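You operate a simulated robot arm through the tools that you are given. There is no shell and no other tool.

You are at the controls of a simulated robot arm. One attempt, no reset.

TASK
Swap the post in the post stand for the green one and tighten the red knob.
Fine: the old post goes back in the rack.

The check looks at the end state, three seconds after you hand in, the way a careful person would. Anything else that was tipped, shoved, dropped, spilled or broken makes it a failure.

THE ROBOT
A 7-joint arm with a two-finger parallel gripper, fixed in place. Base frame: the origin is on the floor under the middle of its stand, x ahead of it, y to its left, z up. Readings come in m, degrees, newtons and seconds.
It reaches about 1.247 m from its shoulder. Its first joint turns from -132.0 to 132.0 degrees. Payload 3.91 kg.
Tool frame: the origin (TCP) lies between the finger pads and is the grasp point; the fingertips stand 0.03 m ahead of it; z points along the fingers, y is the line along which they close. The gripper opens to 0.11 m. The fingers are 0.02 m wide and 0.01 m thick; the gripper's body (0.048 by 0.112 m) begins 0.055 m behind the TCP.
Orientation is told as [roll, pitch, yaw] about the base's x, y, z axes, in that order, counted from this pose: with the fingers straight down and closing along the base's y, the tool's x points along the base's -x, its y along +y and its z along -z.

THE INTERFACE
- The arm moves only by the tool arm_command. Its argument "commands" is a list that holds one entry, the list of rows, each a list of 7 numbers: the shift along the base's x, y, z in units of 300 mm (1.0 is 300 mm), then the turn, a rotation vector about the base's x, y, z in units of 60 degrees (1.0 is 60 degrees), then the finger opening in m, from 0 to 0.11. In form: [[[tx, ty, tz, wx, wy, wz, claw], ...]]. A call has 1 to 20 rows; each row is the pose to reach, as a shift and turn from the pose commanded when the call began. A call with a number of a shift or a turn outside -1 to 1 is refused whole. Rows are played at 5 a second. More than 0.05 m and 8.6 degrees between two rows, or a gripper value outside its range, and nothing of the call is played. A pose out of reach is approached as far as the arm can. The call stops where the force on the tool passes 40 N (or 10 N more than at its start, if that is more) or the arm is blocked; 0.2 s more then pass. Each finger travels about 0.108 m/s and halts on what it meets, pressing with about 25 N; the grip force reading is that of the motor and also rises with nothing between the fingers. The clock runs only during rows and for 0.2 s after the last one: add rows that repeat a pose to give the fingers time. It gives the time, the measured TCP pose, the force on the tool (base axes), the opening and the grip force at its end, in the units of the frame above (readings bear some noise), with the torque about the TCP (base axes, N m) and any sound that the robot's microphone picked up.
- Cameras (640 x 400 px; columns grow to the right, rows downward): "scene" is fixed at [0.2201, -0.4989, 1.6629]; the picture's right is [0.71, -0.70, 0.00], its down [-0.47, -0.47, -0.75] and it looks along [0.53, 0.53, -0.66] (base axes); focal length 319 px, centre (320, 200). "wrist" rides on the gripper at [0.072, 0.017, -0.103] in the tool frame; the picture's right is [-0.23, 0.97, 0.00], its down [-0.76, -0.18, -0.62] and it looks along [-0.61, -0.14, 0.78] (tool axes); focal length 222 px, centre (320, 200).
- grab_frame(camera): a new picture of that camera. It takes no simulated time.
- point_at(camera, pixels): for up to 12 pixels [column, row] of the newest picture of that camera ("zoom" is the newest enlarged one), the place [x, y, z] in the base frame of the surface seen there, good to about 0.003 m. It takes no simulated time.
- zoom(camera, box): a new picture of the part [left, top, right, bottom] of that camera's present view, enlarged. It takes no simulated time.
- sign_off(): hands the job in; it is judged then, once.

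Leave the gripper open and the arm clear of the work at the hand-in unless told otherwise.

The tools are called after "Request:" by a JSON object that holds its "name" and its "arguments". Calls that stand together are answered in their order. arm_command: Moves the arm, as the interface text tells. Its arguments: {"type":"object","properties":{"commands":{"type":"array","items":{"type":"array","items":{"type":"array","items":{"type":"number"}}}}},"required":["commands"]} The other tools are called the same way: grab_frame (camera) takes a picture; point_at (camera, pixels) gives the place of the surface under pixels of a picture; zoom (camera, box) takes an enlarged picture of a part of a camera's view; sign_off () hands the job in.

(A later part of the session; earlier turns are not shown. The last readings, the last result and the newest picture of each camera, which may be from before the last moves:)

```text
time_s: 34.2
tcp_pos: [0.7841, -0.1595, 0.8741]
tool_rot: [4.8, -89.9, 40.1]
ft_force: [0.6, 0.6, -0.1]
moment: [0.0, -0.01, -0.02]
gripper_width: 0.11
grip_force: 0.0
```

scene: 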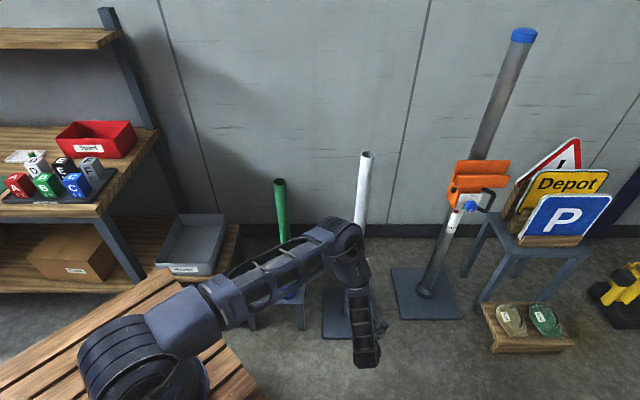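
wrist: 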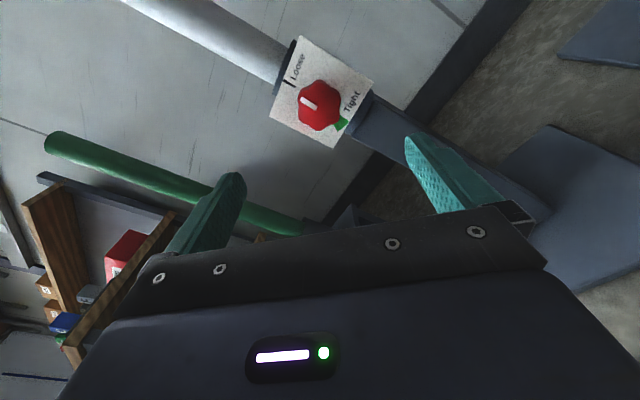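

The wrist is unrolled at (0.784, -0.160, 0.874). I'll pitch the fingers down by 90° in two steps while rising above the post's top.

Request:
{"name": "arm_command", "arguments": {"commands": [[[0, 0, 0.08, -0.0884, 0.0884, 0, 0.11], [0, 0, 0.16, -0.1768, 0.1768, 0, 0.11], [0, 0, 0.24, -0.2652, 0.2652, 0, 0.11], [0, 0, 0.32, -0.3536, 0.3536, 0, 0.11], [0, 0, 0.4, -0.442, 0.442, 0, 0.11], [0, 0, 0.48, -0.5304, 0.5304, 0, 0.11]]]}}

Request:
{"name": "arm_command", "arguments": {"commands": [[[0.03, 0.02, 0.09, -0.0884, 0.0884, 0, 0.11], [0.06, 0.04, 0.18, -0.1768, 0.1768, 0, 0.11], [0.09, 0.06, 0.27, -0.2652, 0.2652, 0, 0.11], [0.12, 0.08, 0.36, -0.3536, 0.3536, 0, 0.11], [0.15, 0.1, 0.45, -0.442, 0.442, 0, 0.11], [0.18, 0.12, 0.54, -0.5304, 0.5304, 0, 0.11]]]}}

Request:
{"name": "grab_frame", "arguments": {"camera": "scene"}}

Request:
{"name": "grab_frame", "arguments": {"camera": "wrist"}}

```text
time_s: 35.6
tcp_pos: [0.7861, -0.1633, 1.0186]
tool_rot: [-0.3, -44.7, 45.2]
ft_force: [0.4, 0.0, 0.0]
moment: [0.07, -0.01, 0.03]
gripper_width: 0.1101
grip_force: 0.1
```

```text
time_s: 37.0
tcp_pos: [0.8346, -0.127, 1.1836]
tool_rot: [0.0, 0.1, 45.2]
ft_force: [-0.5, -0.5, -0.4]
moment: [0.1, -0.02, 0.0]
gripper_width: 0.1098
grip_force: 0.1
```

```text
taken
```

scene: 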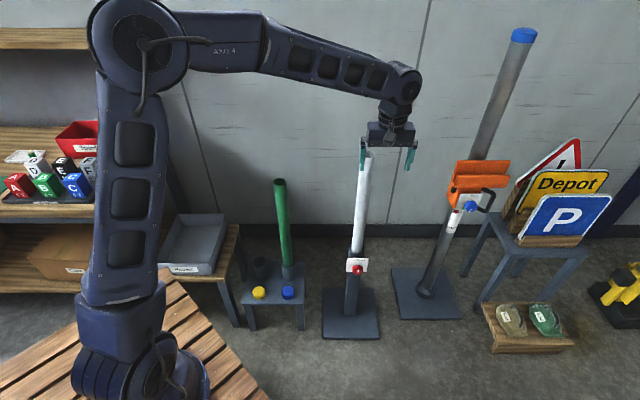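

```text
taken
```

wrist: 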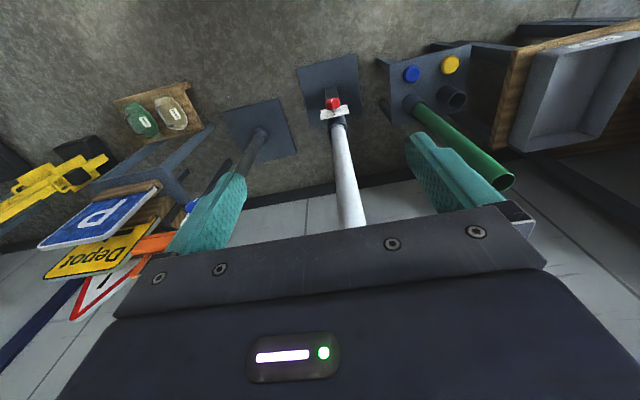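

The gripper points down at (0.835, -0.127, 1.184) and the white post stands ahead. I'll move over the post's top at (0.981, 0.036), keeping the fingertips above it.

Request:
{"name": "arm_command", "arguments": {"commands": [[[0.08, 0.09, 0, 0, 0, 0, 0.11], [0.16, 0.18, 0, 0, 0, 0, 0.11], [0.24, 0.27, 0, 0, 0, 0, 0.11], [0.32, 0.36, 0, 0, 0, 0, 0.11], [0.4, 0.45, 0, 0, 0, 0, 0.11], [0.488, 0.543, 0, 0, 0, 0, 0.11], [0.488, 0.543, -0.1, 0, 0, 0, 0.11], [0.488, 0.543, -0.15, 0, 0, 0, 0.11]]]}}

Request:
{"name": "grab_frame", "arguments": {"camera": "wrist"}}

Request:
{"name": "zoom", "arguments": {"camera": "scene", "box": [320, 90, 420, 180]}}

```text
time_s: 38.8
tcp_pos: [0.9862, 0.038, 1.135]
tool_rot: [0.0, 0.0, 45.2]
ft_force: [0.8, -0.4, 0.2]
moment: [0.0, -0.04, 0.03]
gripper_width: 0.1102
grip_force: 0.0
```

```text
taken
```

wrist: 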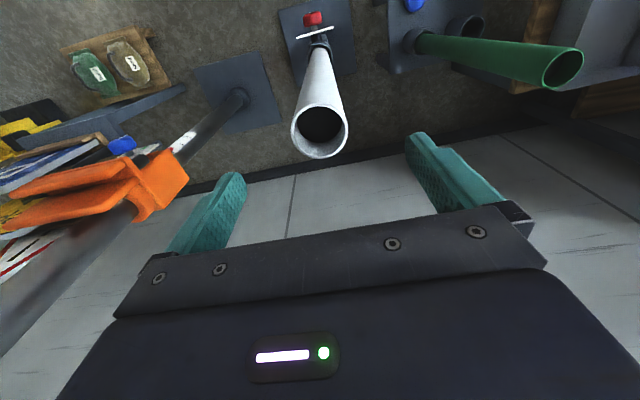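

```text
4.44 times, centred on (370, 135) of scene
```

zoom: 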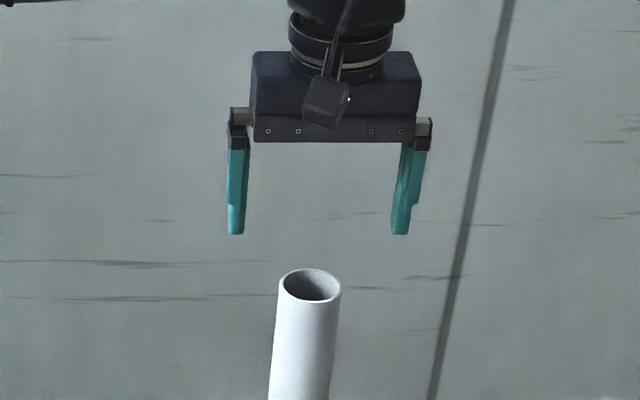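

The gripper is above the post. I'll measure the rim in the wrist picture at its left (294,128), right (346,128), top and bottom points.

Request:
{"name": "point_at", "arguments": {"camera": "wrist", "pixels": [[294, 130], [346, 130], [318, 156], [322, 104], [304, 150], [337, 148], [300, 112], [342, 112]]}}

```text
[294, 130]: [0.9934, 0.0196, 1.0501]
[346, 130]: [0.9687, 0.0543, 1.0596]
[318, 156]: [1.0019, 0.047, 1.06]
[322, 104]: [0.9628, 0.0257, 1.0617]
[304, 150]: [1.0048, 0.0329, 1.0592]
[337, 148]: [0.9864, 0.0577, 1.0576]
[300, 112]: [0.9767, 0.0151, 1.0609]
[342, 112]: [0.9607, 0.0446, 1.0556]
```

The post's top centre is at (0.982, 0.037, 1.058). I'll lower straight down about 108 mm so the fingers straddle the top of the tube, with a 3 mm correction in x.

Request:
{"name": "arm_command", "arguments": {"commands": [[[-0.01, -0.003, -0.06, 0, 0, 0, 0.11], [-0.01, -0.003, -0.13, 0, 0, 0, 0.11], [-0.01, -0.003, -0.2, 0, 0, 0, 0.11], [-0.01, -0.003, -0.27, 0, 0, 0, 0.1], [-0.01, -0.003, -0.33, 0, 0, 0, 0.08], [-0.01, -0.003, -0.36, 0, 0, 0, 0.07], [-0.01, -0.003, -0.36, 0, 0, 0, 0.07]]]}}

Request:
{"name": "grab_frame", "arguments": {"camera": "wrist"}}

Request:
{"name": "zoom", "arguments": {"camera": "scene", "box": [320, 100, 420, 190]}}

```text
time_s: 40.4
tcp_pos: [0.9831, 0.0342, 1.0289]
tool_rot: [0.0, 0.1, 45.1]
ft_force: [-0.1, -0.5, 0.2]
moment: [-0.02, -0.01, -0.01]
gripper_width: 0.0701
grip_force: 0.0
```

```text
taken
```

wrist: 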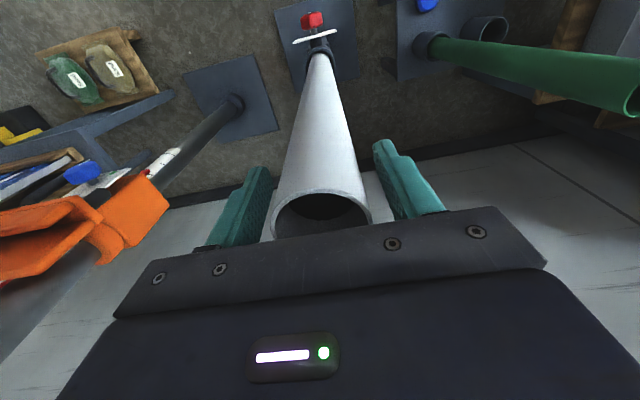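

```text
4.44 times, centred on (370, 145) of scene
```

zoom: 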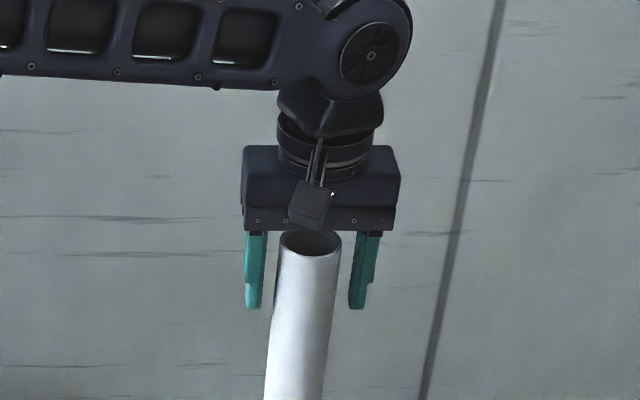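

The tube sits between the fingers, nearly centred. Now I'll close on it.

Request:
{"name": "arm_command", "arguments": {"commands": [[[0, 0, 0, 0, 0, 0, 0.055], [0, 0, 0, 0, 0, 0, 0.045], [0, 0, 0, 0, 0, 0, 0.035], [0, 0, 0, 0, 0, 0, 0.02], [0, 0, 0, 0, 0, 0, 0.02]]]}}

Request:
{"name": "grab_frame", "arguments": {"camera": "wrist"}}

```text
time_s: 41.6
tcp_pos: [0.9825, 0.0348, 1.0286]
tool_rot: [-0.1, 0.0, 45.2]
ft_force: [-0.5, -0.3, 0.0]
moment: [-0.09, -0.07, 0.01]
gripper_width: 0.048
grip_force: 25.4
```

```text
taken
```

wrist: 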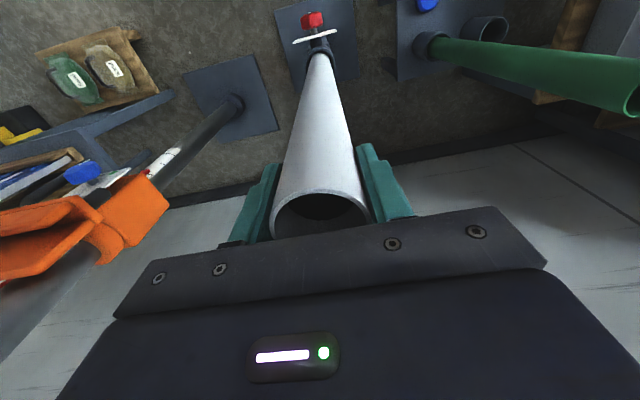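

The grip is good: 0.048 m wide with no side force. I'll lift gently, first 40 mm, and watch the force.

Request:
{"name": "arm_command", "arguments": {"commands": [[[0, 0, 0.033, 0, 0, 0, 0.02], [0, 0, 0.067, 0, 0, 0, 0.02], [0, 0, 0.1, 0, 0, 0, 0.02], [0, 0, 0.133, 0, 0, 0, 0.02], [0, 0, 0.133, 0, 0, 0, 0.02]]]}}

Request:
{"name": "grab_frame", "arguments": {"camera": "wrist"}}

Request:
{"name": "grab_frame", "arguments": {"camera": "scene"}}

```text
time_s: 42.8
tcp_pos: [0.9816, 0.0358, 1.0666]
tool_rot: [0.1, 0.1, 45.1]
ft_force: [0.1, 0.5, -6.6]
moment: [-0.09, -0.08, -0.05]
gripper_width: 0.0478
grip_force: 24.7
```

```text
taken
```

wrist: 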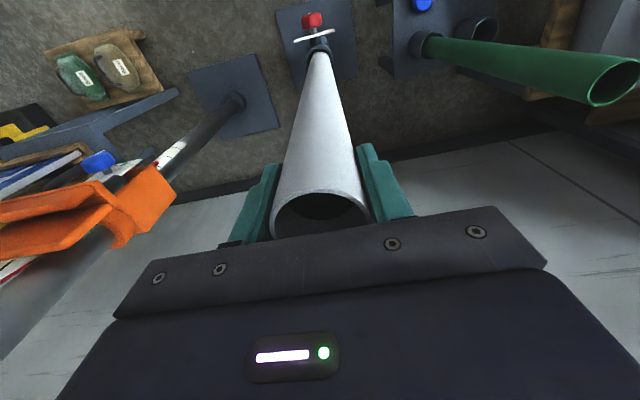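

```text
taken
```

scene: 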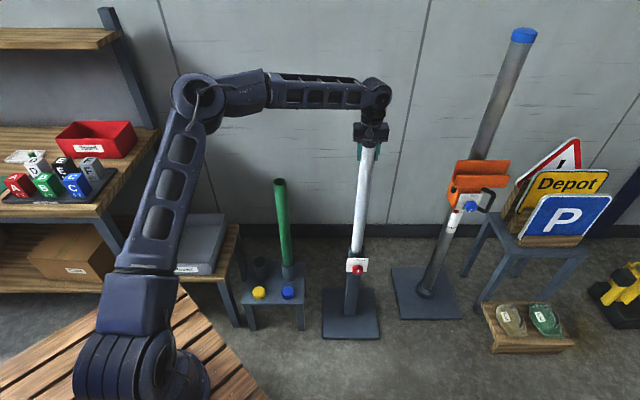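

The post lifts freely, weighing about 6.6 N. I'll raise it another 130 mm and check whether its lower end clears the stand.

Request:
{"name": "arm_command", "arguments": {"commands": [[[0, 0, 0.067, 0, 0, 0, 0.02], [0, 0, 0.133, 0, 0, 0, 0.02], [0, 0, 0.2, 0, 0, 0, 0.02], [0, 0, 0.267, 0, 0, 0, 0.02], [0, 0, 0.333, 0, 0, 0, 0.02], [0, 0, 0.4, 0, 0, 0, 0.02], [0, 0, 0.433, 0, 0, 0, 0.02]]]}}

Request:
{"name": "grab_frame", "arguments": {"camera": "scene"}}

Request:
{"name": "zoom", "arguments": {"camera": "scene", "box": [310, 210, 410, 290]}}

```text
time_s: 44.4
tcp_pos: [0.9847, 0.0349, 1.1963]
tool_rot: [0.1, 0.2, 45.2]
ft_force: [0.9, 0.0, -6.1]
moment: [-0.11, -0.08, 0.04]
gripper_width: 0.0476
grip_force: 24.9
```

```text
taken
```

scene: 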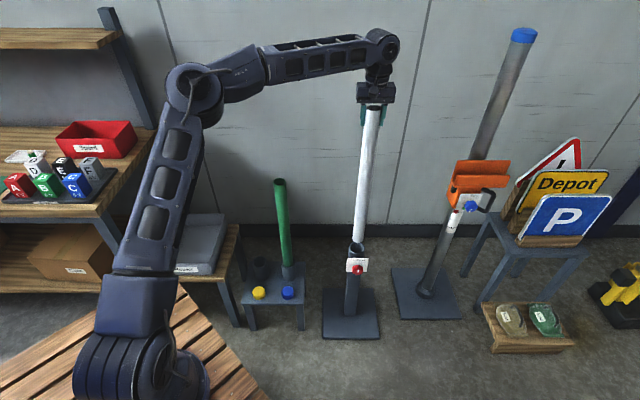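

```text
5.00 times, centred on (360, 250) of scene
```

zoom: 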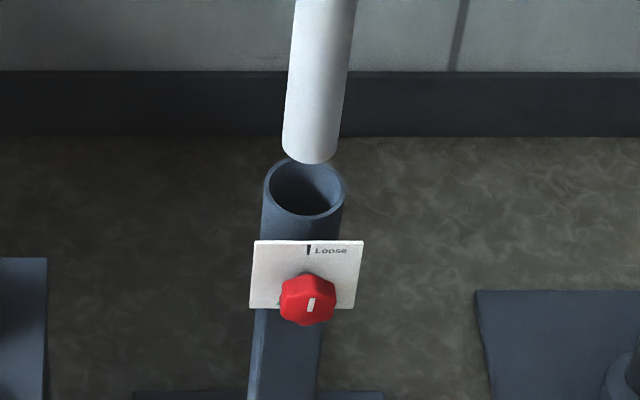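

The post is out of the stand. I'll measure its bottom edge to learn the height and any tilt.

Request:
{"name": "point_at", "arguments": {"camera": "zoom", "pixels": [[310, 161], [285, 148], [336, 150], [310, 120], [315, 30], [305, 190], [270, 190], [342, 190], [305, 215]]}}

```text
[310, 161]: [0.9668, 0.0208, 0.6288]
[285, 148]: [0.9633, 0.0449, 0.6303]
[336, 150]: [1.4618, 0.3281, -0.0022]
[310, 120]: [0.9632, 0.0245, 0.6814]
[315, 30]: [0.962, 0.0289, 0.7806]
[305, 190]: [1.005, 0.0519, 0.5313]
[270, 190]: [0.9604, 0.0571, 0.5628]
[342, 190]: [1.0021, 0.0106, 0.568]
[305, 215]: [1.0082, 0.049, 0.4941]
```

The post hangs upright: its bottom is at z≈0.629 and it is about 0.60 m long. The direct line to the empty socket passes the green post, so I'll detour on the robot's side. First I'll pull back to about x=0.70.

Request:
{"name": "arm_command", "arguments": {"commands": [[[-0.05, 0.003, 0.02, 0, 0, 0, 0.02], [-0.13, 0.008, 0.02, 0, 0, 0, 0.02], [-0.23, 0.012, 0.02, 0, 0, 0, 0.02], [-0.34, 0.018, 0.02, 0, 0, 0, 0.02], [-0.45, 0.022, 0.02, 0, 0, 0, 0.02], [-0.56, 0.028, 0.02, 0, 0, 0, 0.02], [-0.67, 0.033, 0.02, 0, 0, 0, 0.02], [-0.78, 0.038, 0.02, 0, 0, 0, 0.02], [-0.87, 0.043, 0.02, 0, 0, 0, 0.02], [-0.93, 0.045, 0.02, 0, 0, 0, 0.02]]]}}

Request:
{"name": "grab_frame", "arguments": {"camera": "scene"}}

```text
time_s: 46.6
tcp_pos: [0.7024, 0.0483, 1.2019]
tool_rot: [-0.1, 0.0, 45.2]
ft_force: [-0.6, -0.8, -5.3]
moment: [0.09, 0.12, -0.02]
gripper_width: 0.048
grip_force: 25.8
```

```text
taken
```

scene: 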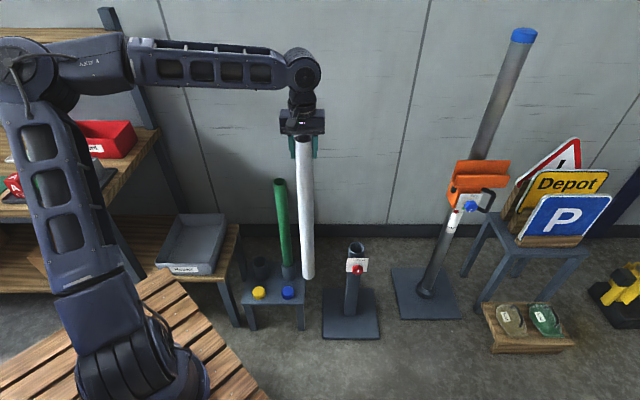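

That went well. The white post hangs in front of the rack on the robot's side. Next I'll move around to about (0.60, 0.34), keeping about 0.2 m from the green post.

Request:
{"name": "arm_command", "arguments": {"commands": [[[-0.03, 0.04, 0, 0, 0, 0, 0.02], [-0.09, 0.12, 0, 0, 0, 0, 0.02], [-0.16, 0.22, 0, 0, 0, 0, 0.02], [-0.23, 0.32, 0, 0, 0, 0, 0.02], [-0.3, 0.42, 0, 0, 0, 0, 0.02], [-0.37, 0.52, 0, 0, 0, 0, 0.02], [-0.4, 0.62, 0, 0, 0, 0, 0.02], [-0.39, 0.72, 0, 0, 0, 0, 0.02], [-0.37, 0.82, 0, 0, 0, 0, 0.02], [-0.35, 0.91, 0, 0, 0, 0, 0.02], [-0.34, 0.96, 0, 0, 0, 0, 0.02]]]}}

Request:
{"name": "grab_frame", "arguments": {"camera": "scene"}}

Request:
{"name": "grab_frame", "arguments": {"camera": "wrist"}}

```text
time_s: 49.0
tcp_pos: [0.6016, 0.3385, 1.2048]
tool_rot: [0.0, -0.1, 45.2]
ft_force: [0.9, -1.0, -5.9]
moment: [-0.08, -0.06, -0.01]
gripper_width: 0.0481
grip_force: 24.6
```

```text
taken
```

scene: 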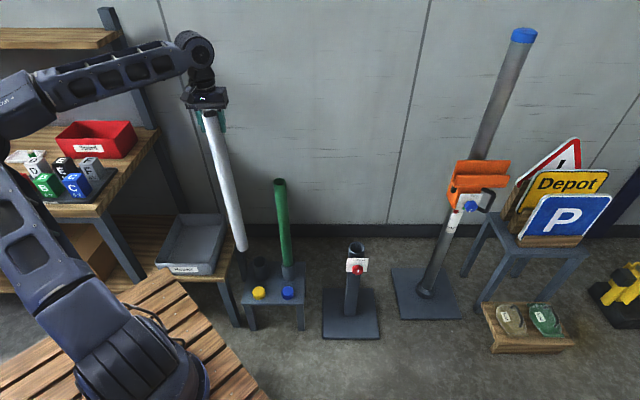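

```text
taken
```

wrist: 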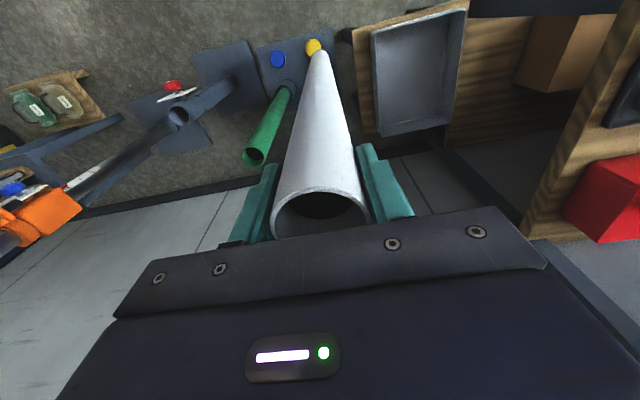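

The white post now stands off to the left of the rack. Before moving over, I'll re-measure the empty socket's rim in the scene picture near (260,266).

Request:
{"name": "zoom", "arguments": {"camera": "scene", "box": [220, 225, 300, 285]}}

```text
6.67 times, centred on (260, 255) of scene
```

zoom: 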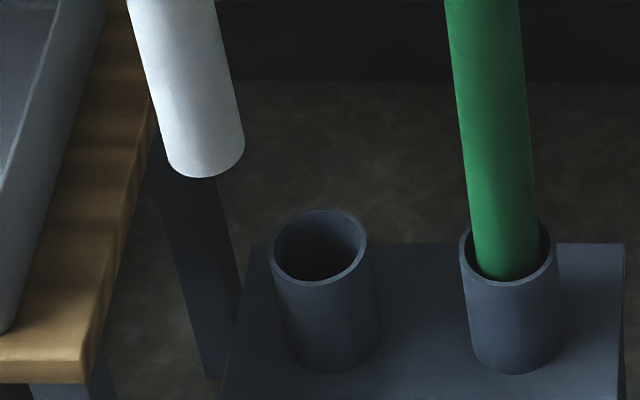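

Request:
{"name": "point_at", "arguments": {"camera": "zoom", "pixels": [[273, 258], [365, 240], [322, 283], [315, 212], [290, 277], [355, 268], [283, 228], [350, 220], [462, 255], [508, 284], [205, 177], [243, 150]]}}

```text
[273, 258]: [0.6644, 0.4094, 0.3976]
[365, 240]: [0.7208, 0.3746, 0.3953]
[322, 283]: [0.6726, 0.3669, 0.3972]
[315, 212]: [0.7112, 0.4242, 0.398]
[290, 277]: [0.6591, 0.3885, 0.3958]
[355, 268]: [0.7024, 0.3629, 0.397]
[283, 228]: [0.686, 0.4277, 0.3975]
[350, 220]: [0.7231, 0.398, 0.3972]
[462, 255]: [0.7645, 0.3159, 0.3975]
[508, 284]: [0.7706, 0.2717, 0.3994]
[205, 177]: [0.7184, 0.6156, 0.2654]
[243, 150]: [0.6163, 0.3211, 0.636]
```

The empty socket's centre is at (0.692, 0.394) with its rim at 0.397. I'll check the hanging post's tilt by measuring its surface near the bottom and near the top.

Request:
{"name": "point_at", "arguments": {"camera": "zoom", "pixels": [[205, 172], [185, 168], [228, 166], [204, 150], [196, 100], [185, 40], [175, 5]]}}

Request:
{"name": "zoom", "arguments": {"camera": "scene", "box": [180, 100, 280, 180]}}

```text
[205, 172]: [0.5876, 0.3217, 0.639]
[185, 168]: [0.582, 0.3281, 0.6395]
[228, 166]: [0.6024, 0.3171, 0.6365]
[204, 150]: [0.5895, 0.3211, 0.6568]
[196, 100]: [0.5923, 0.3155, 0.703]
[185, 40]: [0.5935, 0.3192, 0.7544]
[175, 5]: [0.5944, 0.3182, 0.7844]
```

```text
5.00 times, centred on (230, 140) of scene
```

zoom: 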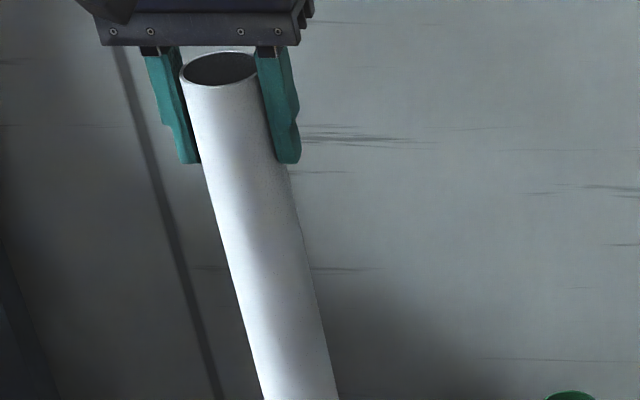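

Request:
{"name": "point_at", "arguments": {"camera": "zoom", "pixels": [[230, 120], [245, 200], [258, 260], [270, 310], [285, 370], [219, 84], [182, 66], [220, 53]]}}

```text
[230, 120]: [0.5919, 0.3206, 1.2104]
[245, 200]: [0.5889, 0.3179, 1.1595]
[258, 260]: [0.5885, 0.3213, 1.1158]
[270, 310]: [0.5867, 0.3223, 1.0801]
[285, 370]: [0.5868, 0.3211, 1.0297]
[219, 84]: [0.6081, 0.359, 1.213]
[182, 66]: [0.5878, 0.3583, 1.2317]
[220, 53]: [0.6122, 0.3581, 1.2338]
```

The post hangs upright to within about 3 mm. I'll move it over the empty socket and lower until its bottom is about 60 mm above the rim.

Request:
{"name": "arm_command", "arguments": {"commands": [[[0.04, 0.023, 0, 0, 0, 0, 0.02], [0.1, 0.058, 0, 0, 0, 0, 0.02], [0.17, 0.098, 0, 0, 0, 0, 0.02], [0.24, 0.139, 0, 0, 0, 0, 0.02], [0.29, 0.168, 0, 0, 0, 0, 0.02], [0.307, 0.178, 0, 0, 0, 0, 0.02], [0.307, 0.178, -0.08, 0, 0, 0, 0.02], [0.307, 0.178, -0.18, 0, 0, 0, 0.02], [0.307, 0.178, -0.29, 0, 0, 0, 0.02], [0.307, 0.178, -0.4, 0, 0, 0, 0.02], [0.307, 0.178, -0.5, 0, 0, 0, 0.02], [0.307, 0.178, -0.57, 0, 0, 0, 0.02], [0.307, 0.178, -0.6, 0, 0, 0, 0.02], [0.307, 0.178, -0.6, 0, 0, 0, 0.02]]]}}

Request:
{"name": "grab_frame", "arguments": {"camera": "scene"}}

Request:
{"name": "zoom", "arguments": {"camera": "scene", "box": [220, 225, 300, 285]}}

Request:
{"name": "grab_frame", "arguments": {"camera": "wrist"}}

```text
time_s: 52.0
tcp_pos: [0.6924, 0.3898, 1.0238]
tool_rot: [0.0, 0.1, 45.2]
ft_force: [-0.6, 0.6, -5.2]
moment: [0.11, 0.14, 0.01]
gripper_width: 0.0479
grip_force: 25.2
```

```text
taken
```

scene: 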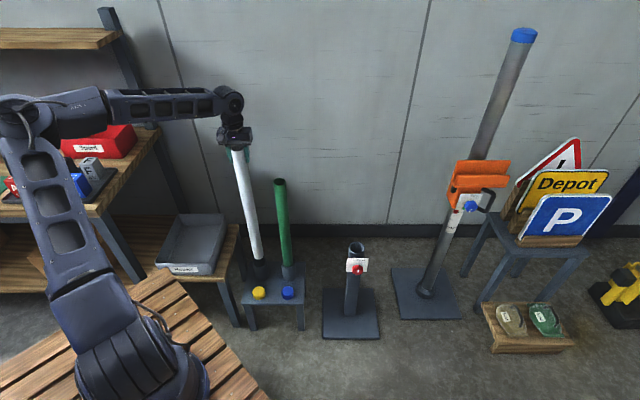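

```text
6.67 times, centred on (260, 255) of scene
```

zoom: 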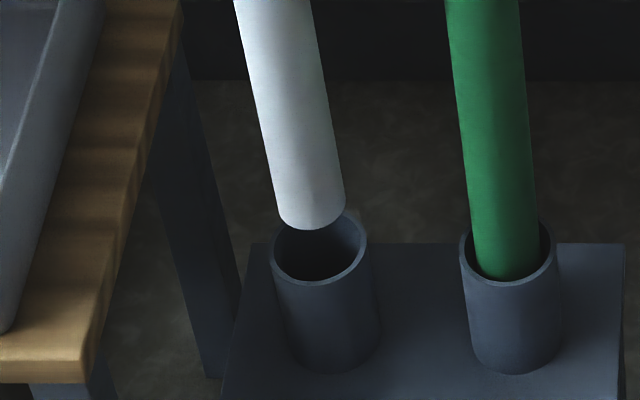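

```text
taken
```

wrist: 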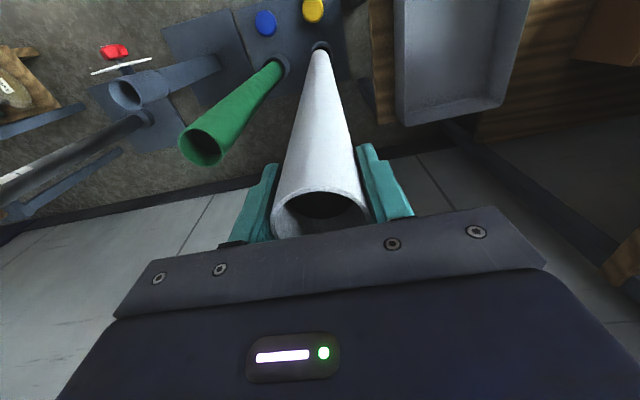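

The post's centre line in the picture runs into the socket's middle sideways. I'll check the depth direction by measuring the post's lower end.

Request:
{"name": "point_at", "arguments": {"camera": "zoom", "pixels": [[312, 226], [290, 220], [335, 218], [308, 200], [303, 160], [297, 120], [290, 80], [283, 40], [322, 282], [273, 258], [365, 240]]}}

Request:
{"name": "point_at", "arguments": {"camera": "wrist", "pixels": [[278, 220], [362, 220], [320, 190], [308, 50], [330, 48], [320, 43]]}}

```text
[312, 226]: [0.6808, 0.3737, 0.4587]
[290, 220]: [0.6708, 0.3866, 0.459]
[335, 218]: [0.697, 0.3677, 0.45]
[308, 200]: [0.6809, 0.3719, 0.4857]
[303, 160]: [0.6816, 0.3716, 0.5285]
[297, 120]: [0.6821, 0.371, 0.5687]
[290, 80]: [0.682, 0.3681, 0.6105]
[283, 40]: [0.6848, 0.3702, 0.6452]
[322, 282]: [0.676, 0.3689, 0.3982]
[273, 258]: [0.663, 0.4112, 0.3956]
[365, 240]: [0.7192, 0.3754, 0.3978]
```

```text
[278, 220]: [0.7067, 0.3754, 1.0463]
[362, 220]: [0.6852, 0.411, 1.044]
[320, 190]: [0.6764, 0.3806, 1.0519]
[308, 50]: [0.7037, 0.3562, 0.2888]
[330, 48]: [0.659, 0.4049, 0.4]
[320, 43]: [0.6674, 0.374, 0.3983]
```

The post's axis is at (0.6925, 0.392) against the socket's (0.692, 0.395), a match to within 3 mm. I'll shift 2 mm in y and lower slowly so the end enters the socket by about 30 mm.

Request:
{"name": "arm_command", "arguments": {"commands": [[[0, 0.0065, -0.04, 0, 0, 0, 0.02], [0, 0.0065, -0.08, 0, 0, 0, 0.02], [0, 0.0065, -0.12, 0, 0, 0, 0.02], [0, 0.0065, -0.15, 0, 0, 0, 0.02], [0, 0.0065, -0.18, 0, 0, 0, 0.02], [0, 0.0065, -0.21, 0, 0, 0, 0.02], [0, 0.0065, -0.24, 0, 0, 0, 0.02], [0, 0.0065, -0.27, 0, 0, 0, 0.02], [0, 0.0065, -0.3, 0, 0, 0, 0.02]]]}}

Request:
{"name": "zoom", "arguments": {"camera": "scene", "box": [220, 225, 300, 285]}}

```text
time_s: 54.0
tcp_pos: [0.6929, 0.3929, 0.9339]
tool_rot: [-0.1, 0.0, 45.2]
ft_force: [0.5, 0.5, -5.9]
moment: [0.13, 0.12, 0.0]
gripper_width: 0.048
grip_force: 25.0
```

```text
6.67 times, centred on (260, 255) of scene
```

zoom: 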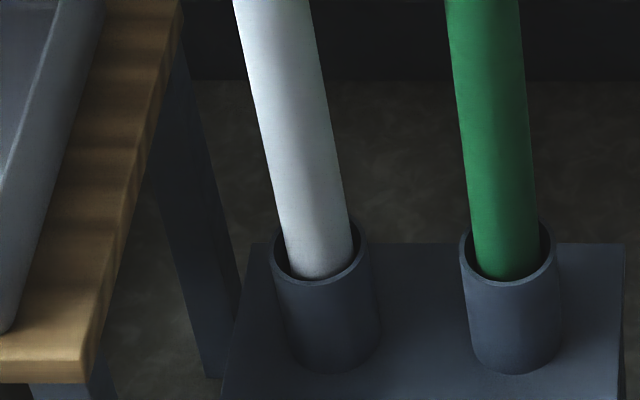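

The end is inside the socket without touching. I'll lower another 60 mm, then 2 mm at a time while watching the force.

Request:
{"name": "arm_command", "arguments": {"commands": [[[0, 0, -0.04, 0, 0, 0, 0.02], [0, 0, -0.08, 0, 0, 0, 0.02], [0, 0, -0.12, 0, 0, 0, 0.02], [0, 0, -0.16, 0, 0, 0, 0.02], [0, 0, -0.2, 0, 0, 0, 0.02], [0, 0, -0.2, 0, 0, 0, 0.02]]]}}

Request:
{"name": "arm_command", "arguments": {"commands": [[[0, 0, -0.007, 0, 0, 0, 0.02], [0, 0, -0.014, 0, 0, 0, 0.02], [0, 0, -0.014, 0, 0, 0, 0.02]]]}}

```text
time_s: 55.4
tcp_pos: [0.6952, 0.3927, 0.8721]
tool_rot: [0.0, 0.0, 45.2]
ft_force: [-0.8, -0.4, -6.3]
moment: [-0.13, -0.15, 0.0]
gripper_width: 0.048
grip_force: 25.1
```

```text
time_s: 56.2
tcp_pos: [0.6936, 0.3916, 0.8705]
tool_rot: [0.0, 0.0, 45.3]
ft_force: [-1.7, 1.1, 16.7]
moment: [0.62, 0.48, 0.04]
gripper_width: 0.0479
grip_force: 25.0
```

The post has touched the socket's floor: the force flipped to +16.7 N with its top at about 0.899, like the green one. I'll ease up 0.5 mm, open the fingers fully and rise clear.

Request:
{"name": "arm_command", "arguments": {"commands": [[[0, 0, 0.002, 0, 0, 0, 0.05], [0, 0, 0.002, 0, 0, 0, 0.07], [0, 0, 0.002, 0, 0, 0, 0.09], [0, 0, 0.002, 0, 0, 0, 0.11], [0, 0, 0.002, 0, 0, 0, 0.11]]]}}

Request:
{"name": "grab_frame", "arguments": {"camera": "wrist"}}

Request:
{"name": "grab_frame", "arguments": {"camera": "scene"}}

```text
time_s: 57.4
tcp_pos: [0.6947, 0.3915, 0.8691]
tool_rot: [0.0, 0.0, 45.3]
ft_force: [-0.8, 0.6, 0.1]
moment: [-0.02, 0.0, 0.0]
gripper_width: 0.1099
grip_force: 0.1
```

```text
taken
```

wrist: 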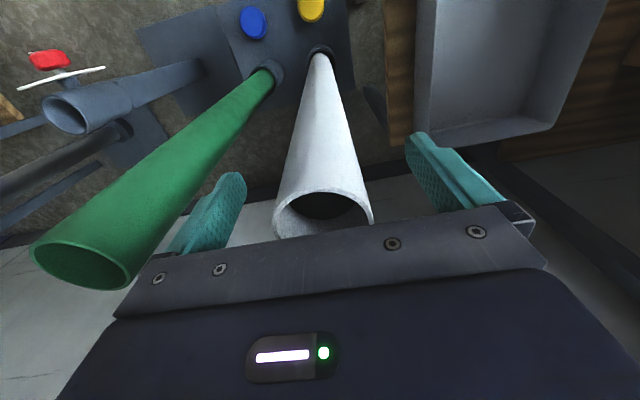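

```text
taken
```

scene: 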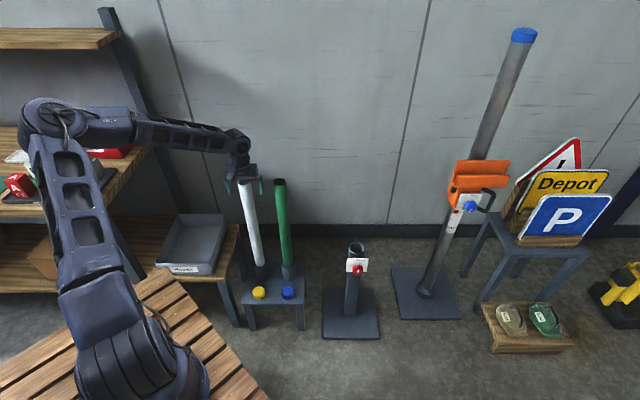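

The white post stands in the rack, and the fingers are open and clear of the green post. I'll rise 120 mm straight up, then move over the green post at (0.792, 0.298).

Request:
{"name": "arm_command", "arguments": {"commands": [[[0, 0, 0.08, 0, 0, 0, 0.11], [0, 0, 0.18, 0, 0, 0, 0.11], [0, 0, 0.28, 0, 0, 0, 0.11], [0, 0, 0.38, 0, 0, 0, 0.11], [0.06, -0.057, 0.4, 0, 0, 0, 0.11], [0.16, -0.152, 0.4, 0, 0, 0, 0.11], [0.26, -0.247, 0.4, 0, 0, 0, 0.11], [0.325, -0.31, 0.4, 0, 0, 0, 0.11], [0.325, -0.31, 0.4, 0, 0, 0, 0.11]]]}}

Request:
{"name": "grab_frame", "arguments": {"camera": "wrist"}}

Request:
{"name": "grab_frame", "arguments": {"camera": "scene"}}

```text
time_s: 59.4
tcp_pos: [0.7919, 0.2992, 0.9914]
tool_rot: [0.0, 0.1, 45.2]
ft_force: [-0.2, -0.3, 0.5]
moment: [0.0, 0.02, -0.01]
gripper_width: 0.1098
grip_force: 0.0
```

```text
taken
```

wrist: 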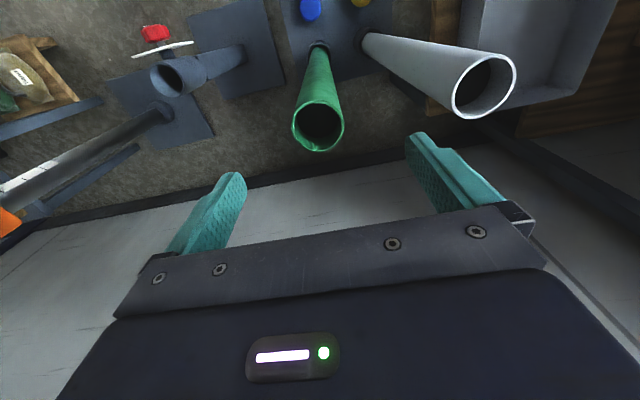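

```text
taken
```

scene: 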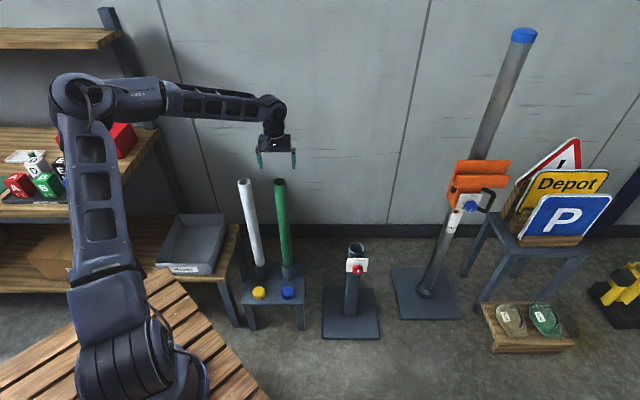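

The white post stands upright in the rack. I'll measure the green post's rim in the wrist picture to centre the grasp.

Request:
{"name": "point_at", "arguments": {"camera": "wrist", "pixels": [[294, 122], [342, 124], [320, 150], [320, 103], [303, 143], [337, 143], [300, 109], [338, 110]]}}

```text
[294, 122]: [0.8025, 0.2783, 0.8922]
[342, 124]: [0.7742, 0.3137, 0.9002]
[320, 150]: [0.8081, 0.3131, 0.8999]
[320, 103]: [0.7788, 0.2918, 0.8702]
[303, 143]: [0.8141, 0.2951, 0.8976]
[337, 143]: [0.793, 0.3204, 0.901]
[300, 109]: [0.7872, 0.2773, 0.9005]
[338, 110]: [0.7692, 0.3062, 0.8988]
```

The green rim's centre is at (0.791, 0.2985), right under the gripper. I'll lower 123 mm around it and narrow the fingers to 0.07 m.

Request:
{"name": "arm_command", "arguments": {"commands": [[[-0.002, -0.002, -0.06, 0, 0, 0, 0.11], [-0.003, -0.002, -0.14, 0, 0, 0, 0.11], [-0.003, -0.002, -0.22, 0, 0, 0, 0.1], [-0.003, -0.002, -0.3, 0, 0, 0, 0.09], [-0.003, -0.002, -0.37, 0, 0, 0, 0.08], [-0.003, -0.002, -0.41, 0, 0, 0, 0.07], [-0.003, -0.002, -0.41, 0, 0, 0, 0.07]]]}}

Request:
{"name": "grab_frame", "arguments": {"camera": "wrist"}}

```text
time_s: 61.0
tcp_pos: [0.7903, 0.2996, 0.8681]
tool_rot: [0.0, 0.0, 45.2]
ft_force: [0.4, 0.1, 0.7]
moment: [0.0, -0.04, 0.03]
gripper_width: 0.0699
grip_force: 0.1
```

```text
taken
```

wrist: 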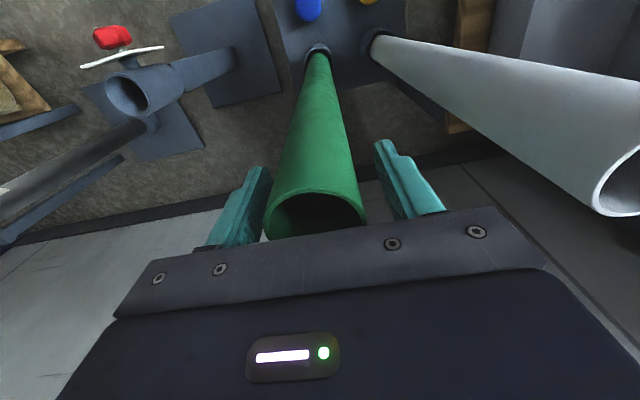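

The tube sits about 3 mm left of the gripper's middle. I'll shift 3 mm that way and close on it.

Request:
{"name": "arm_command", "arguments": {"commands": [[[0.007, -0.007, 0, 0, 0, 0, 0.07], [0.007, -0.007, 0, 0, 0, 0, 0.055], [0.007, -0.007, 0, 0, 0, 0, 0.045], [0.007, -0.007, 0, 0, 0, 0, 0.03], [0.007, -0.007, 0, 0, 0, 0, 0.02], [0.007, -0.007, 0, 0, 0, 0, 0.02]]]}}

Request:
{"name": "grab_frame", "arguments": {"camera": "wrist"}}

```text
time_s: 62.4
tcp_pos: [0.7922, 0.2975, 0.8668]
tool_rot: [0.0, 0.0, 45.2]
ft_force: [0.7, -0.2, 0.1]
moment: [-0.3, -0.53, 0.06]
gripper_width: 0.0478
grip_force: 25.3
```

```text
taken
```

wrist: 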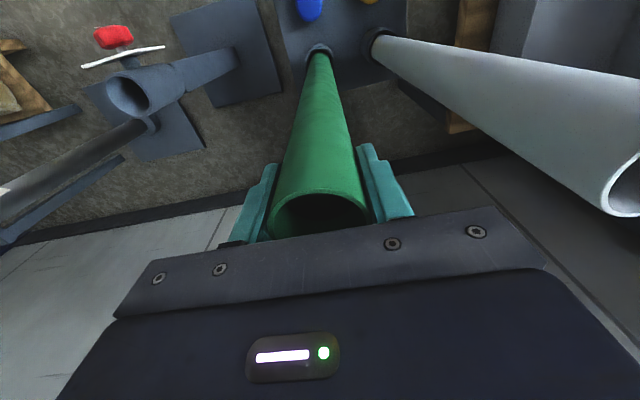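

The green post is gripped at 0.048 m. I'll lift it straight up 140 mm gently to get it out of the socket.

Request:
{"name": "arm_command", "arguments": {"commands": [[[0, 0, 0.03, 0, 0, 0, 0.02], [0, 0, 0.08, 0, 0, 0, 0.02], [0, 0, 0.14, 0, 0, 0, 0.02], [0, 0, 0.2, 0, 0, 0, 0.02], [0, 0, 0.26, 0, 0, 0, 0.02], [0, 0, 0.32, 0, 0, 0, 0.02], [0, 0, 0.38, 0, 0, 0, 0.02], [0, 0, 0.44, 0, 0, 0, 0.02], [0, 0, 0.48, 0, 0, 0, 0.02]]]}}

Request:
{"name": "grab_frame", "arguments": {"camera": "scene"}}

```text
time_s: 64.4
tcp_pos: [0.7914, 0.2961, 1.0124]
tool_rot: [0.0, 0.1, 45.2]
ft_force: [-0.2, -0.8, -6.6]
moment: [-0.1, -0.09, 0.02]
gripper_width: 0.0479
grip_force: 24.6
```

```text
taken
```

scene: 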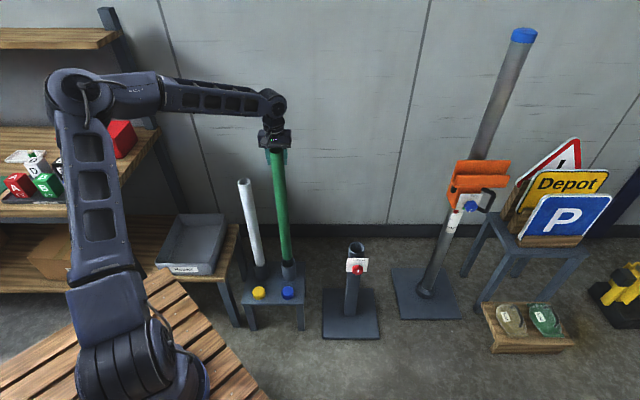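

The green post is rising cleanly. I'll raise it 200 mm more so its bottom will clear the stand's rim at 0.568.

Request:
{"name": "arm_command", "arguments": {"commands": [[[0, 0, 0.05, 0, 0, 0, 0.02], [0, 0, 0.13, 0, 0, 0, 0.02], [0, 0, 0.23, 0, 0, 0, 0.02], [0, 0, 0.33, 0, 0, 0, 0.02], [0, 0, 0.43, 0, 0, 0, 0.02], [0, 0, 0.53, 0, 0, 0, 0.02], [0, 0, 0.62, 0, 0, 0, 0.02], [0, 0, 0.667, 0, 0, 0, 0.02]]]}}

Request:
{"name": "grab_frame", "arguments": {"camera": "scene"}}

Request:
{"name": "zoom", "arguments": {"camera": "scene", "box": [240, 200, 340, 280]}}

```text
time_s: 66.2
tcp_pos: [0.7916, 0.297, 1.2113]
tool_rot: [0.1, 0.0, 45.2]
ft_force: [0.3, -1.2, -6.1]
moment: [-0.06, -0.07, 0.04]
gripper_width: 0.0479
grip_force: 25.3
```

```text
taken
```

scene: 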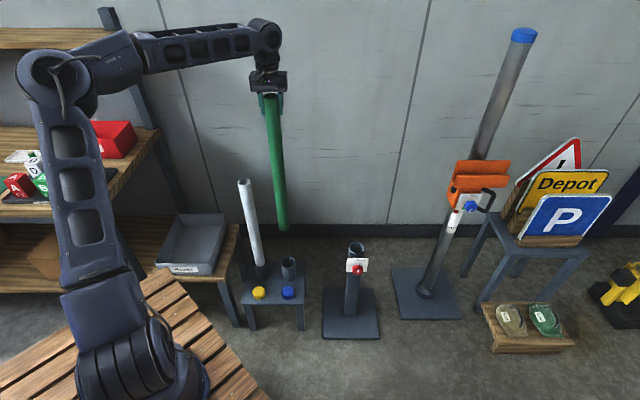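

```text
5.00 times, centred on (290, 240) of scene
```

zoom: 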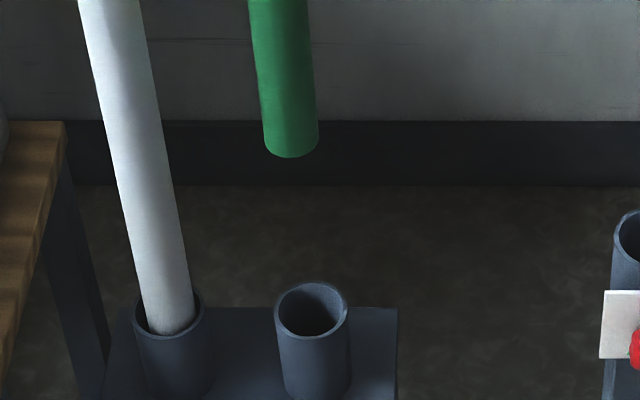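

The green post's bottom hangs well above everything. I'll carry it in a straight line over the stand at (0.981, 0.036).

Request:
{"name": "arm_command", "arguments": {"commands": [[[0.03, -0.041, 0, 0, 0, 0, 0.02], [0.09, -0.124, 0, 0, 0, 0, 0.02], [0.16, -0.22, 0, 0, 0, 0, 0.02], [0.23, -0.316, 0, 0, 0, 0, 0.02], [0.3, -0.412, 0, 0, 0, 0, 0.02], [0.37, -0.509, 0, 0, 0, 0, 0.02], [0.44, -0.605, 0, 0, 0, 0, 0.02], [0.51, -0.701, 0, 0, 0, 0, 0.02], [0.57, -0.783, 0, 0, 0, 0, 0.02], [0.61, -0.838, 0, 0, 0, 0, 0.02], [0.633, -0.87, 0, 0, 0, 0, 0.02], [0.633, -0.87, 0, 0, 0, 0, 0.02]]]}}

Request:
{"name": "grab_frame", "arguments": {"camera": "scene"}}

Request:
{"name": "zoom", "arguments": {"camera": "scene", "box": [320, 215, 400, 275]}}

```text
time_s: 68.8
tcp_pos: [0.9811, 0.0357, 1.2085]
tool_rot: [-0.1, 0.2, 45.2]
ft_force: [-0.8, 0.1, -6.1]
moment: [-0.03, -0.01, 0.01]
gripper_width: 0.0479
grip_force: 25.0
```

```text
taken
```

scene: 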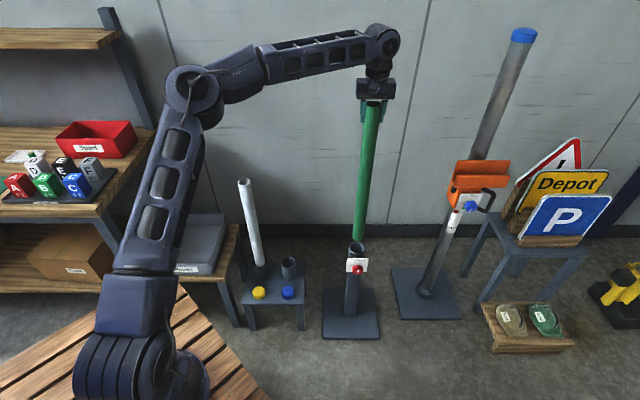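

```text
6.67 times, centred on (360, 245) of scene
```

zoom: 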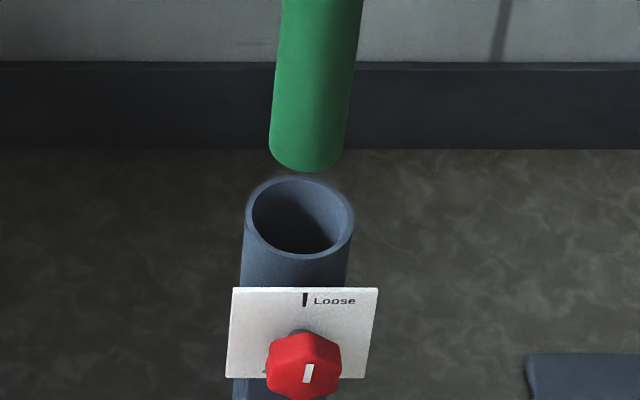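

The post hovers above the stand. I'll measure the stand's rim and the post's lower end in this enlarged picture.

Request:
{"name": "point_at", "arguments": {"camera": "zoom", "pixels": [[249, 216], [352, 217], [300, 255], [300, 180], [263, 242], [338, 242], [262, 190], [338, 190], [307, 167], [309, 140], [314, 80], [318, 30]]}}

```text
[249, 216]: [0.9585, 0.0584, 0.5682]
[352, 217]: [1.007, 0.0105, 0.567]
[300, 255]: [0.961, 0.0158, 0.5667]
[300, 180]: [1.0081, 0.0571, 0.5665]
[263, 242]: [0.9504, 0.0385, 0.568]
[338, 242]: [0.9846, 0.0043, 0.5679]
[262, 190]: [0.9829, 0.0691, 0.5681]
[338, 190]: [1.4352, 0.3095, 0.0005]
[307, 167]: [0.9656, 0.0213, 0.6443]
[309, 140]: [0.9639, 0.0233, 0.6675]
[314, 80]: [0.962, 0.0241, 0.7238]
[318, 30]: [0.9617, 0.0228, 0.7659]
```

The post's axis (0.982, 0.037) matches the stand's (0.9835, 0.036) to within 2 mm. I'll lower slowly 100 mm so its end enters the stand by 30 mm.

Request:
{"name": "arm_command", "arguments": {"commands": [[[0.004, -0.002, -0.04, 0, 0, 0, 0.02], [0.004, -0.002, -0.09, 0, 0, 0, 0.02], [0.004, -0.002, -0.14, 0, 0, 0, 0.02], [0.004, -0.002, -0.18, 0, 0, 0, 0.02], [0.004, -0.002, -0.21, 0, 0, 0, 0.02], [0.004, -0.002, -0.24, 0, 0, 0, 0.02], [0.004, -0.002, -0.27, 0, 0, 0, 0.02], [0.004, -0.002, -0.3, 0, 0, 0, 0.02], [0.004, -0.002, -0.333, 0, 0, 0, 0.02], [0.004, -0.002, -0.333, 0, 0, 0, 0.02]]]}}

Request:
{"name": "zoom", "arguments": {"camera": "scene", "box": [320, 215, 400, 275]}}

```text
time_s: 71.0
tcp_pos: [0.9843, 0.0346, 1.1125]
tool_rot: [0.1, 0.0, 45.2]
ft_force: [-1.0, 0.5, -6.2]
moment: [0.12, 0.12, 0.02]
gripper_width: 0.0476
grip_force: 25.5
```

```text
6.67 times, centred on (360, 245) of scene
```

zoom: 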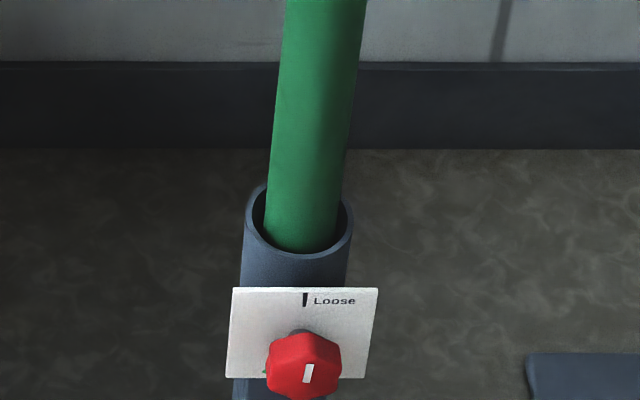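

The end is in the stand without touching. I'll lower another 72 mm, then creep to the seat, expected near TCP z≈1.028.

Request:
{"name": "arm_command", "arguments": {"commands": [[[0, 0, -0.04, 0, 0, 0, 0.02], [0, 0, -0.08, 0, 0, 0, 0.02], [0, 0, -0.12, 0, 0, 0, 0.02], [0, 0, -0.16, 0, 0, 0, 0.02], [0, 0, -0.2, 0, 0, 0, 0.02], [0, 0, -0.24, 0, 0, 0, 0.02], [0, 0, -0.24, 0, 0, 0, 0.02]]]}}

Request:
{"name": "arm_command", "arguments": {"commands": [[[0, 0, -0.007, 0, 0, 0, 0.02], [0, 0, -0.014, 0, 0, 0, 0.02], [0, 0, -0.021, 0, 0, 0, 0.02], [0, 0, -0.021, 0, 0, 0, 0.02]]]}}

```text
time_s: 72.6
tcp_pos: [0.9847, 0.0361, 1.0406]
tool_rot: [0.1, 0.1, 45.2]
ft_force: [-0.3, -0.1, -5.5]
moment: [0.13, 0.1, -0.01]
gripper_width: 0.048
grip_force: 25.2
```

```text
time_s: 73.6
tcp_pos: [0.9836, 0.0357, 1.0334]
tool_rot: [0.1, 0.2, 45.2]
ft_force: [-0.2, -0.1, -5.8]
moment: [-0.17, -0.14, 0.0]
gripper_width: 0.0478
grip_force: 24.3
```

Not seated yet (still -5.8 N of weight). I'll creep down further, 1 mm per row.

Request:
{"name": "arm_command", "arguments": {"commands": [[[0, 0, -0.0033, 0, 0, 0, 0.02], [0, 0, -0.0067, 0, 0, 0, 0.02], [0, 0, -0.01, 0, 0, 0, 0.02], [0, 0, -0.0133, 0, 0, 0, 0.02], [0, 0, -0.0133, 0, 0, 0, 0.02]]]}}

```text
time_s: 74.8
tcp_pos: [0.984, 0.0364, 1.0296]
tool_rot: [-0.1, 0.0, 45.2]
ft_force: [-1.9, 0.0, 4.4]
moment: [-0.11, 0.92, 0.02]
gripper_width: 0.0479
grip_force: 25.0
```

It has seated: the force flipped to +4.4 N at TCP z≈1.030, the same height as the old post. I'll open the fingers and then look.

Request:
{"name": "arm_command", "arguments": {"commands": [[[0, 0, -0.001, 0, 0, 0, 0.05], [0, 0, -0.001, 0, 0, 0, 0.065], [0, 0, -0.001, 0, 0, 0, 0.085], [0, 0, -0.001, 0, 0, 0, 0.11], [0, 0, -0.001, 0, 0, 0, 0.11]]]}}

Request:
{"name": "grab_frame", "arguments": {"camera": "wrist"}}

Request:
{"name": "zoom", "arguments": {"camera": "scene", "box": [300, 120, 420, 290]}}

```text
time_s: 76.0
tcp_pos: [0.9841, 0.036, 1.028]
tool_rot: [0.0, 0.0, 45.2]
ft_force: [0.5, 0.7, 0.4]
moment: [-0.04, 0.01, 0.01]
gripper_width: 0.11
grip_force: 0.2
```

```text
taken
```

wrist: 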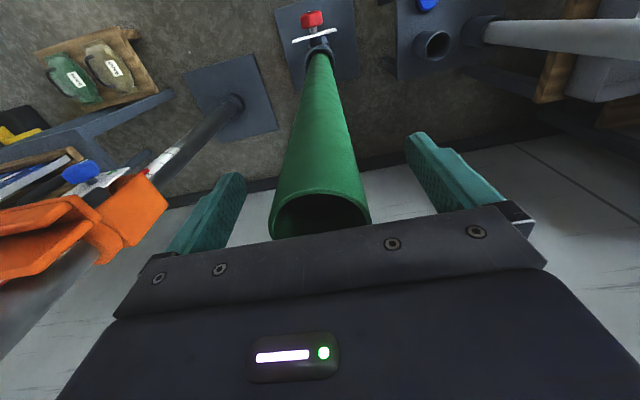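

```text
2.35 times, centred on (360, 205) of scene
```

zoom: 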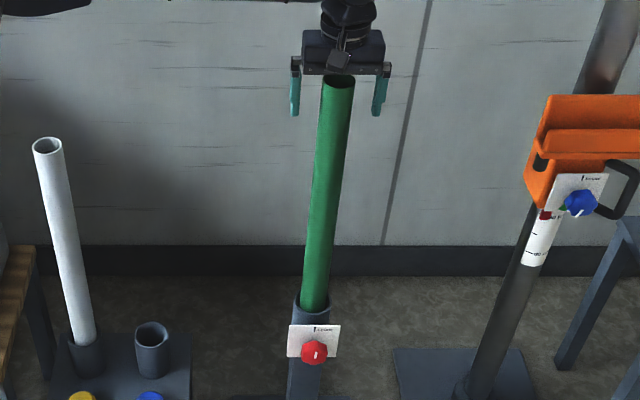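

The green post stands upright in the stand. I'll rise 150 mm straight up, then back away to the robot's side.

Request:
{"name": "arm_command", "arguments": {"commands": [[[0, 0, 0.06, 0, 0, 0, 0.11], [0, 0, 0.16, 0, 0, 0, 0.11], [0, 0, 0.27, 0, 0, 0, 0.11], [0, 0, 0.38, 0, 0, 0, 0.11], [0, 0, 0.5, 0, 0, 0, 0.11], [-0.06, -0.067, 0.5, 0, 0, 0, 0.11], [-0.14, -0.156, 0.5, 0, 0, 0, 0.11], [-0.23, -0.256, 0.5, 0, 0, 0, 0.11], [-0.32, -0.356, 0.5, 0, 0, 0, 0.11], [-0.41, -0.456, 0.5, 0, 0, 0, 0.11], [-0.488, -0.543, 0.5, 0, 0, 0, 0.11]]]}}

Request:
{"name": "grab_frame", "arguments": {"camera": "scene"}}

```text
time_s: 78.4
tcp_pos: [0.8356, -0.1281, 1.1772]
tool_rot: [0.0, 0.0, 45.3]
ft_force: [0.2, 0.2, -0.5]
moment: [-0.02, 0.05, -0.01]
gripper_width: 0.1099
grip_force: 0.0
```

```text
taken
```

scene: 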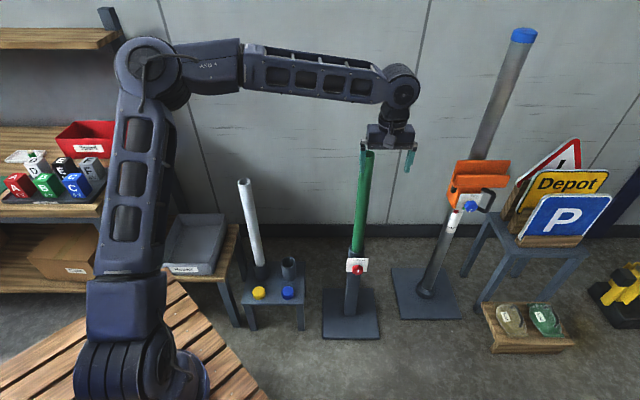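

Both posts stand well. Now I'll tilt the gripper back up to horizontal along the reverse of the earlier path, on the way to the knob.

Request:
{"name": "arm_command", "arguments": {"commands": [[[-0.03, -0.02, -0.09, 0.0884, -0.0884, 0, 0.11], [-0.06, -0.04, -0.18, 0.1768, -0.1768, 0, 0.11], [-0.09, -0.06, -0.27, 0.2652, -0.2652, 0, 0.11], [-0.12, -0.08, -0.36, 0.3536, -0.3536, 0, 0.11], [-0.15, -0.1, -0.45, 0.442, -0.442, 0, 0.11], [-0.18, -0.12, -0.54, 0.5304, -0.5304, 0, 0.11]]]}}

Request:
{"name": "arm_command", "arguments": {"commands": [[[0, 0, -0.08, 0.0884, -0.0884, 0, 0.11], [0, 0, -0.16, 0.1768, -0.1768, 0, 0.11], [0, 0, -0.24, 0.2652, -0.2652, 0, 0.11], [0, 0, -0.32, 0.3536, -0.3536, 0, 0.11], [0, 0, -0.4, 0.442, -0.442, 0, 0.11], [0, 0, -0.48, 0.5304, -0.5304, 0, 0.11]]]}}

```text
time_s: 79.8
tcp_pos: [0.7835, -0.1658, 1.0161]
tool_rot: [-0.3, -44.9, 45.4]
ft_force: [-0.2, 0.3, 0.1]
moment: [0.01, -0.02, -0.02]
gripper_width: 0.1097
grip_force: 0.0
```

```text
time_s: 81.2
tcp_pos: [0.7833, -0.1637, 0.872]
tool_rot: [-107.3, -89.7, 152.3]
ft_force: [-0.8, 0.4, 1.0]
moment: [-0.04, 0.02, -0.02]
gripper_width: 0.1099
grip_force: 0.1
```

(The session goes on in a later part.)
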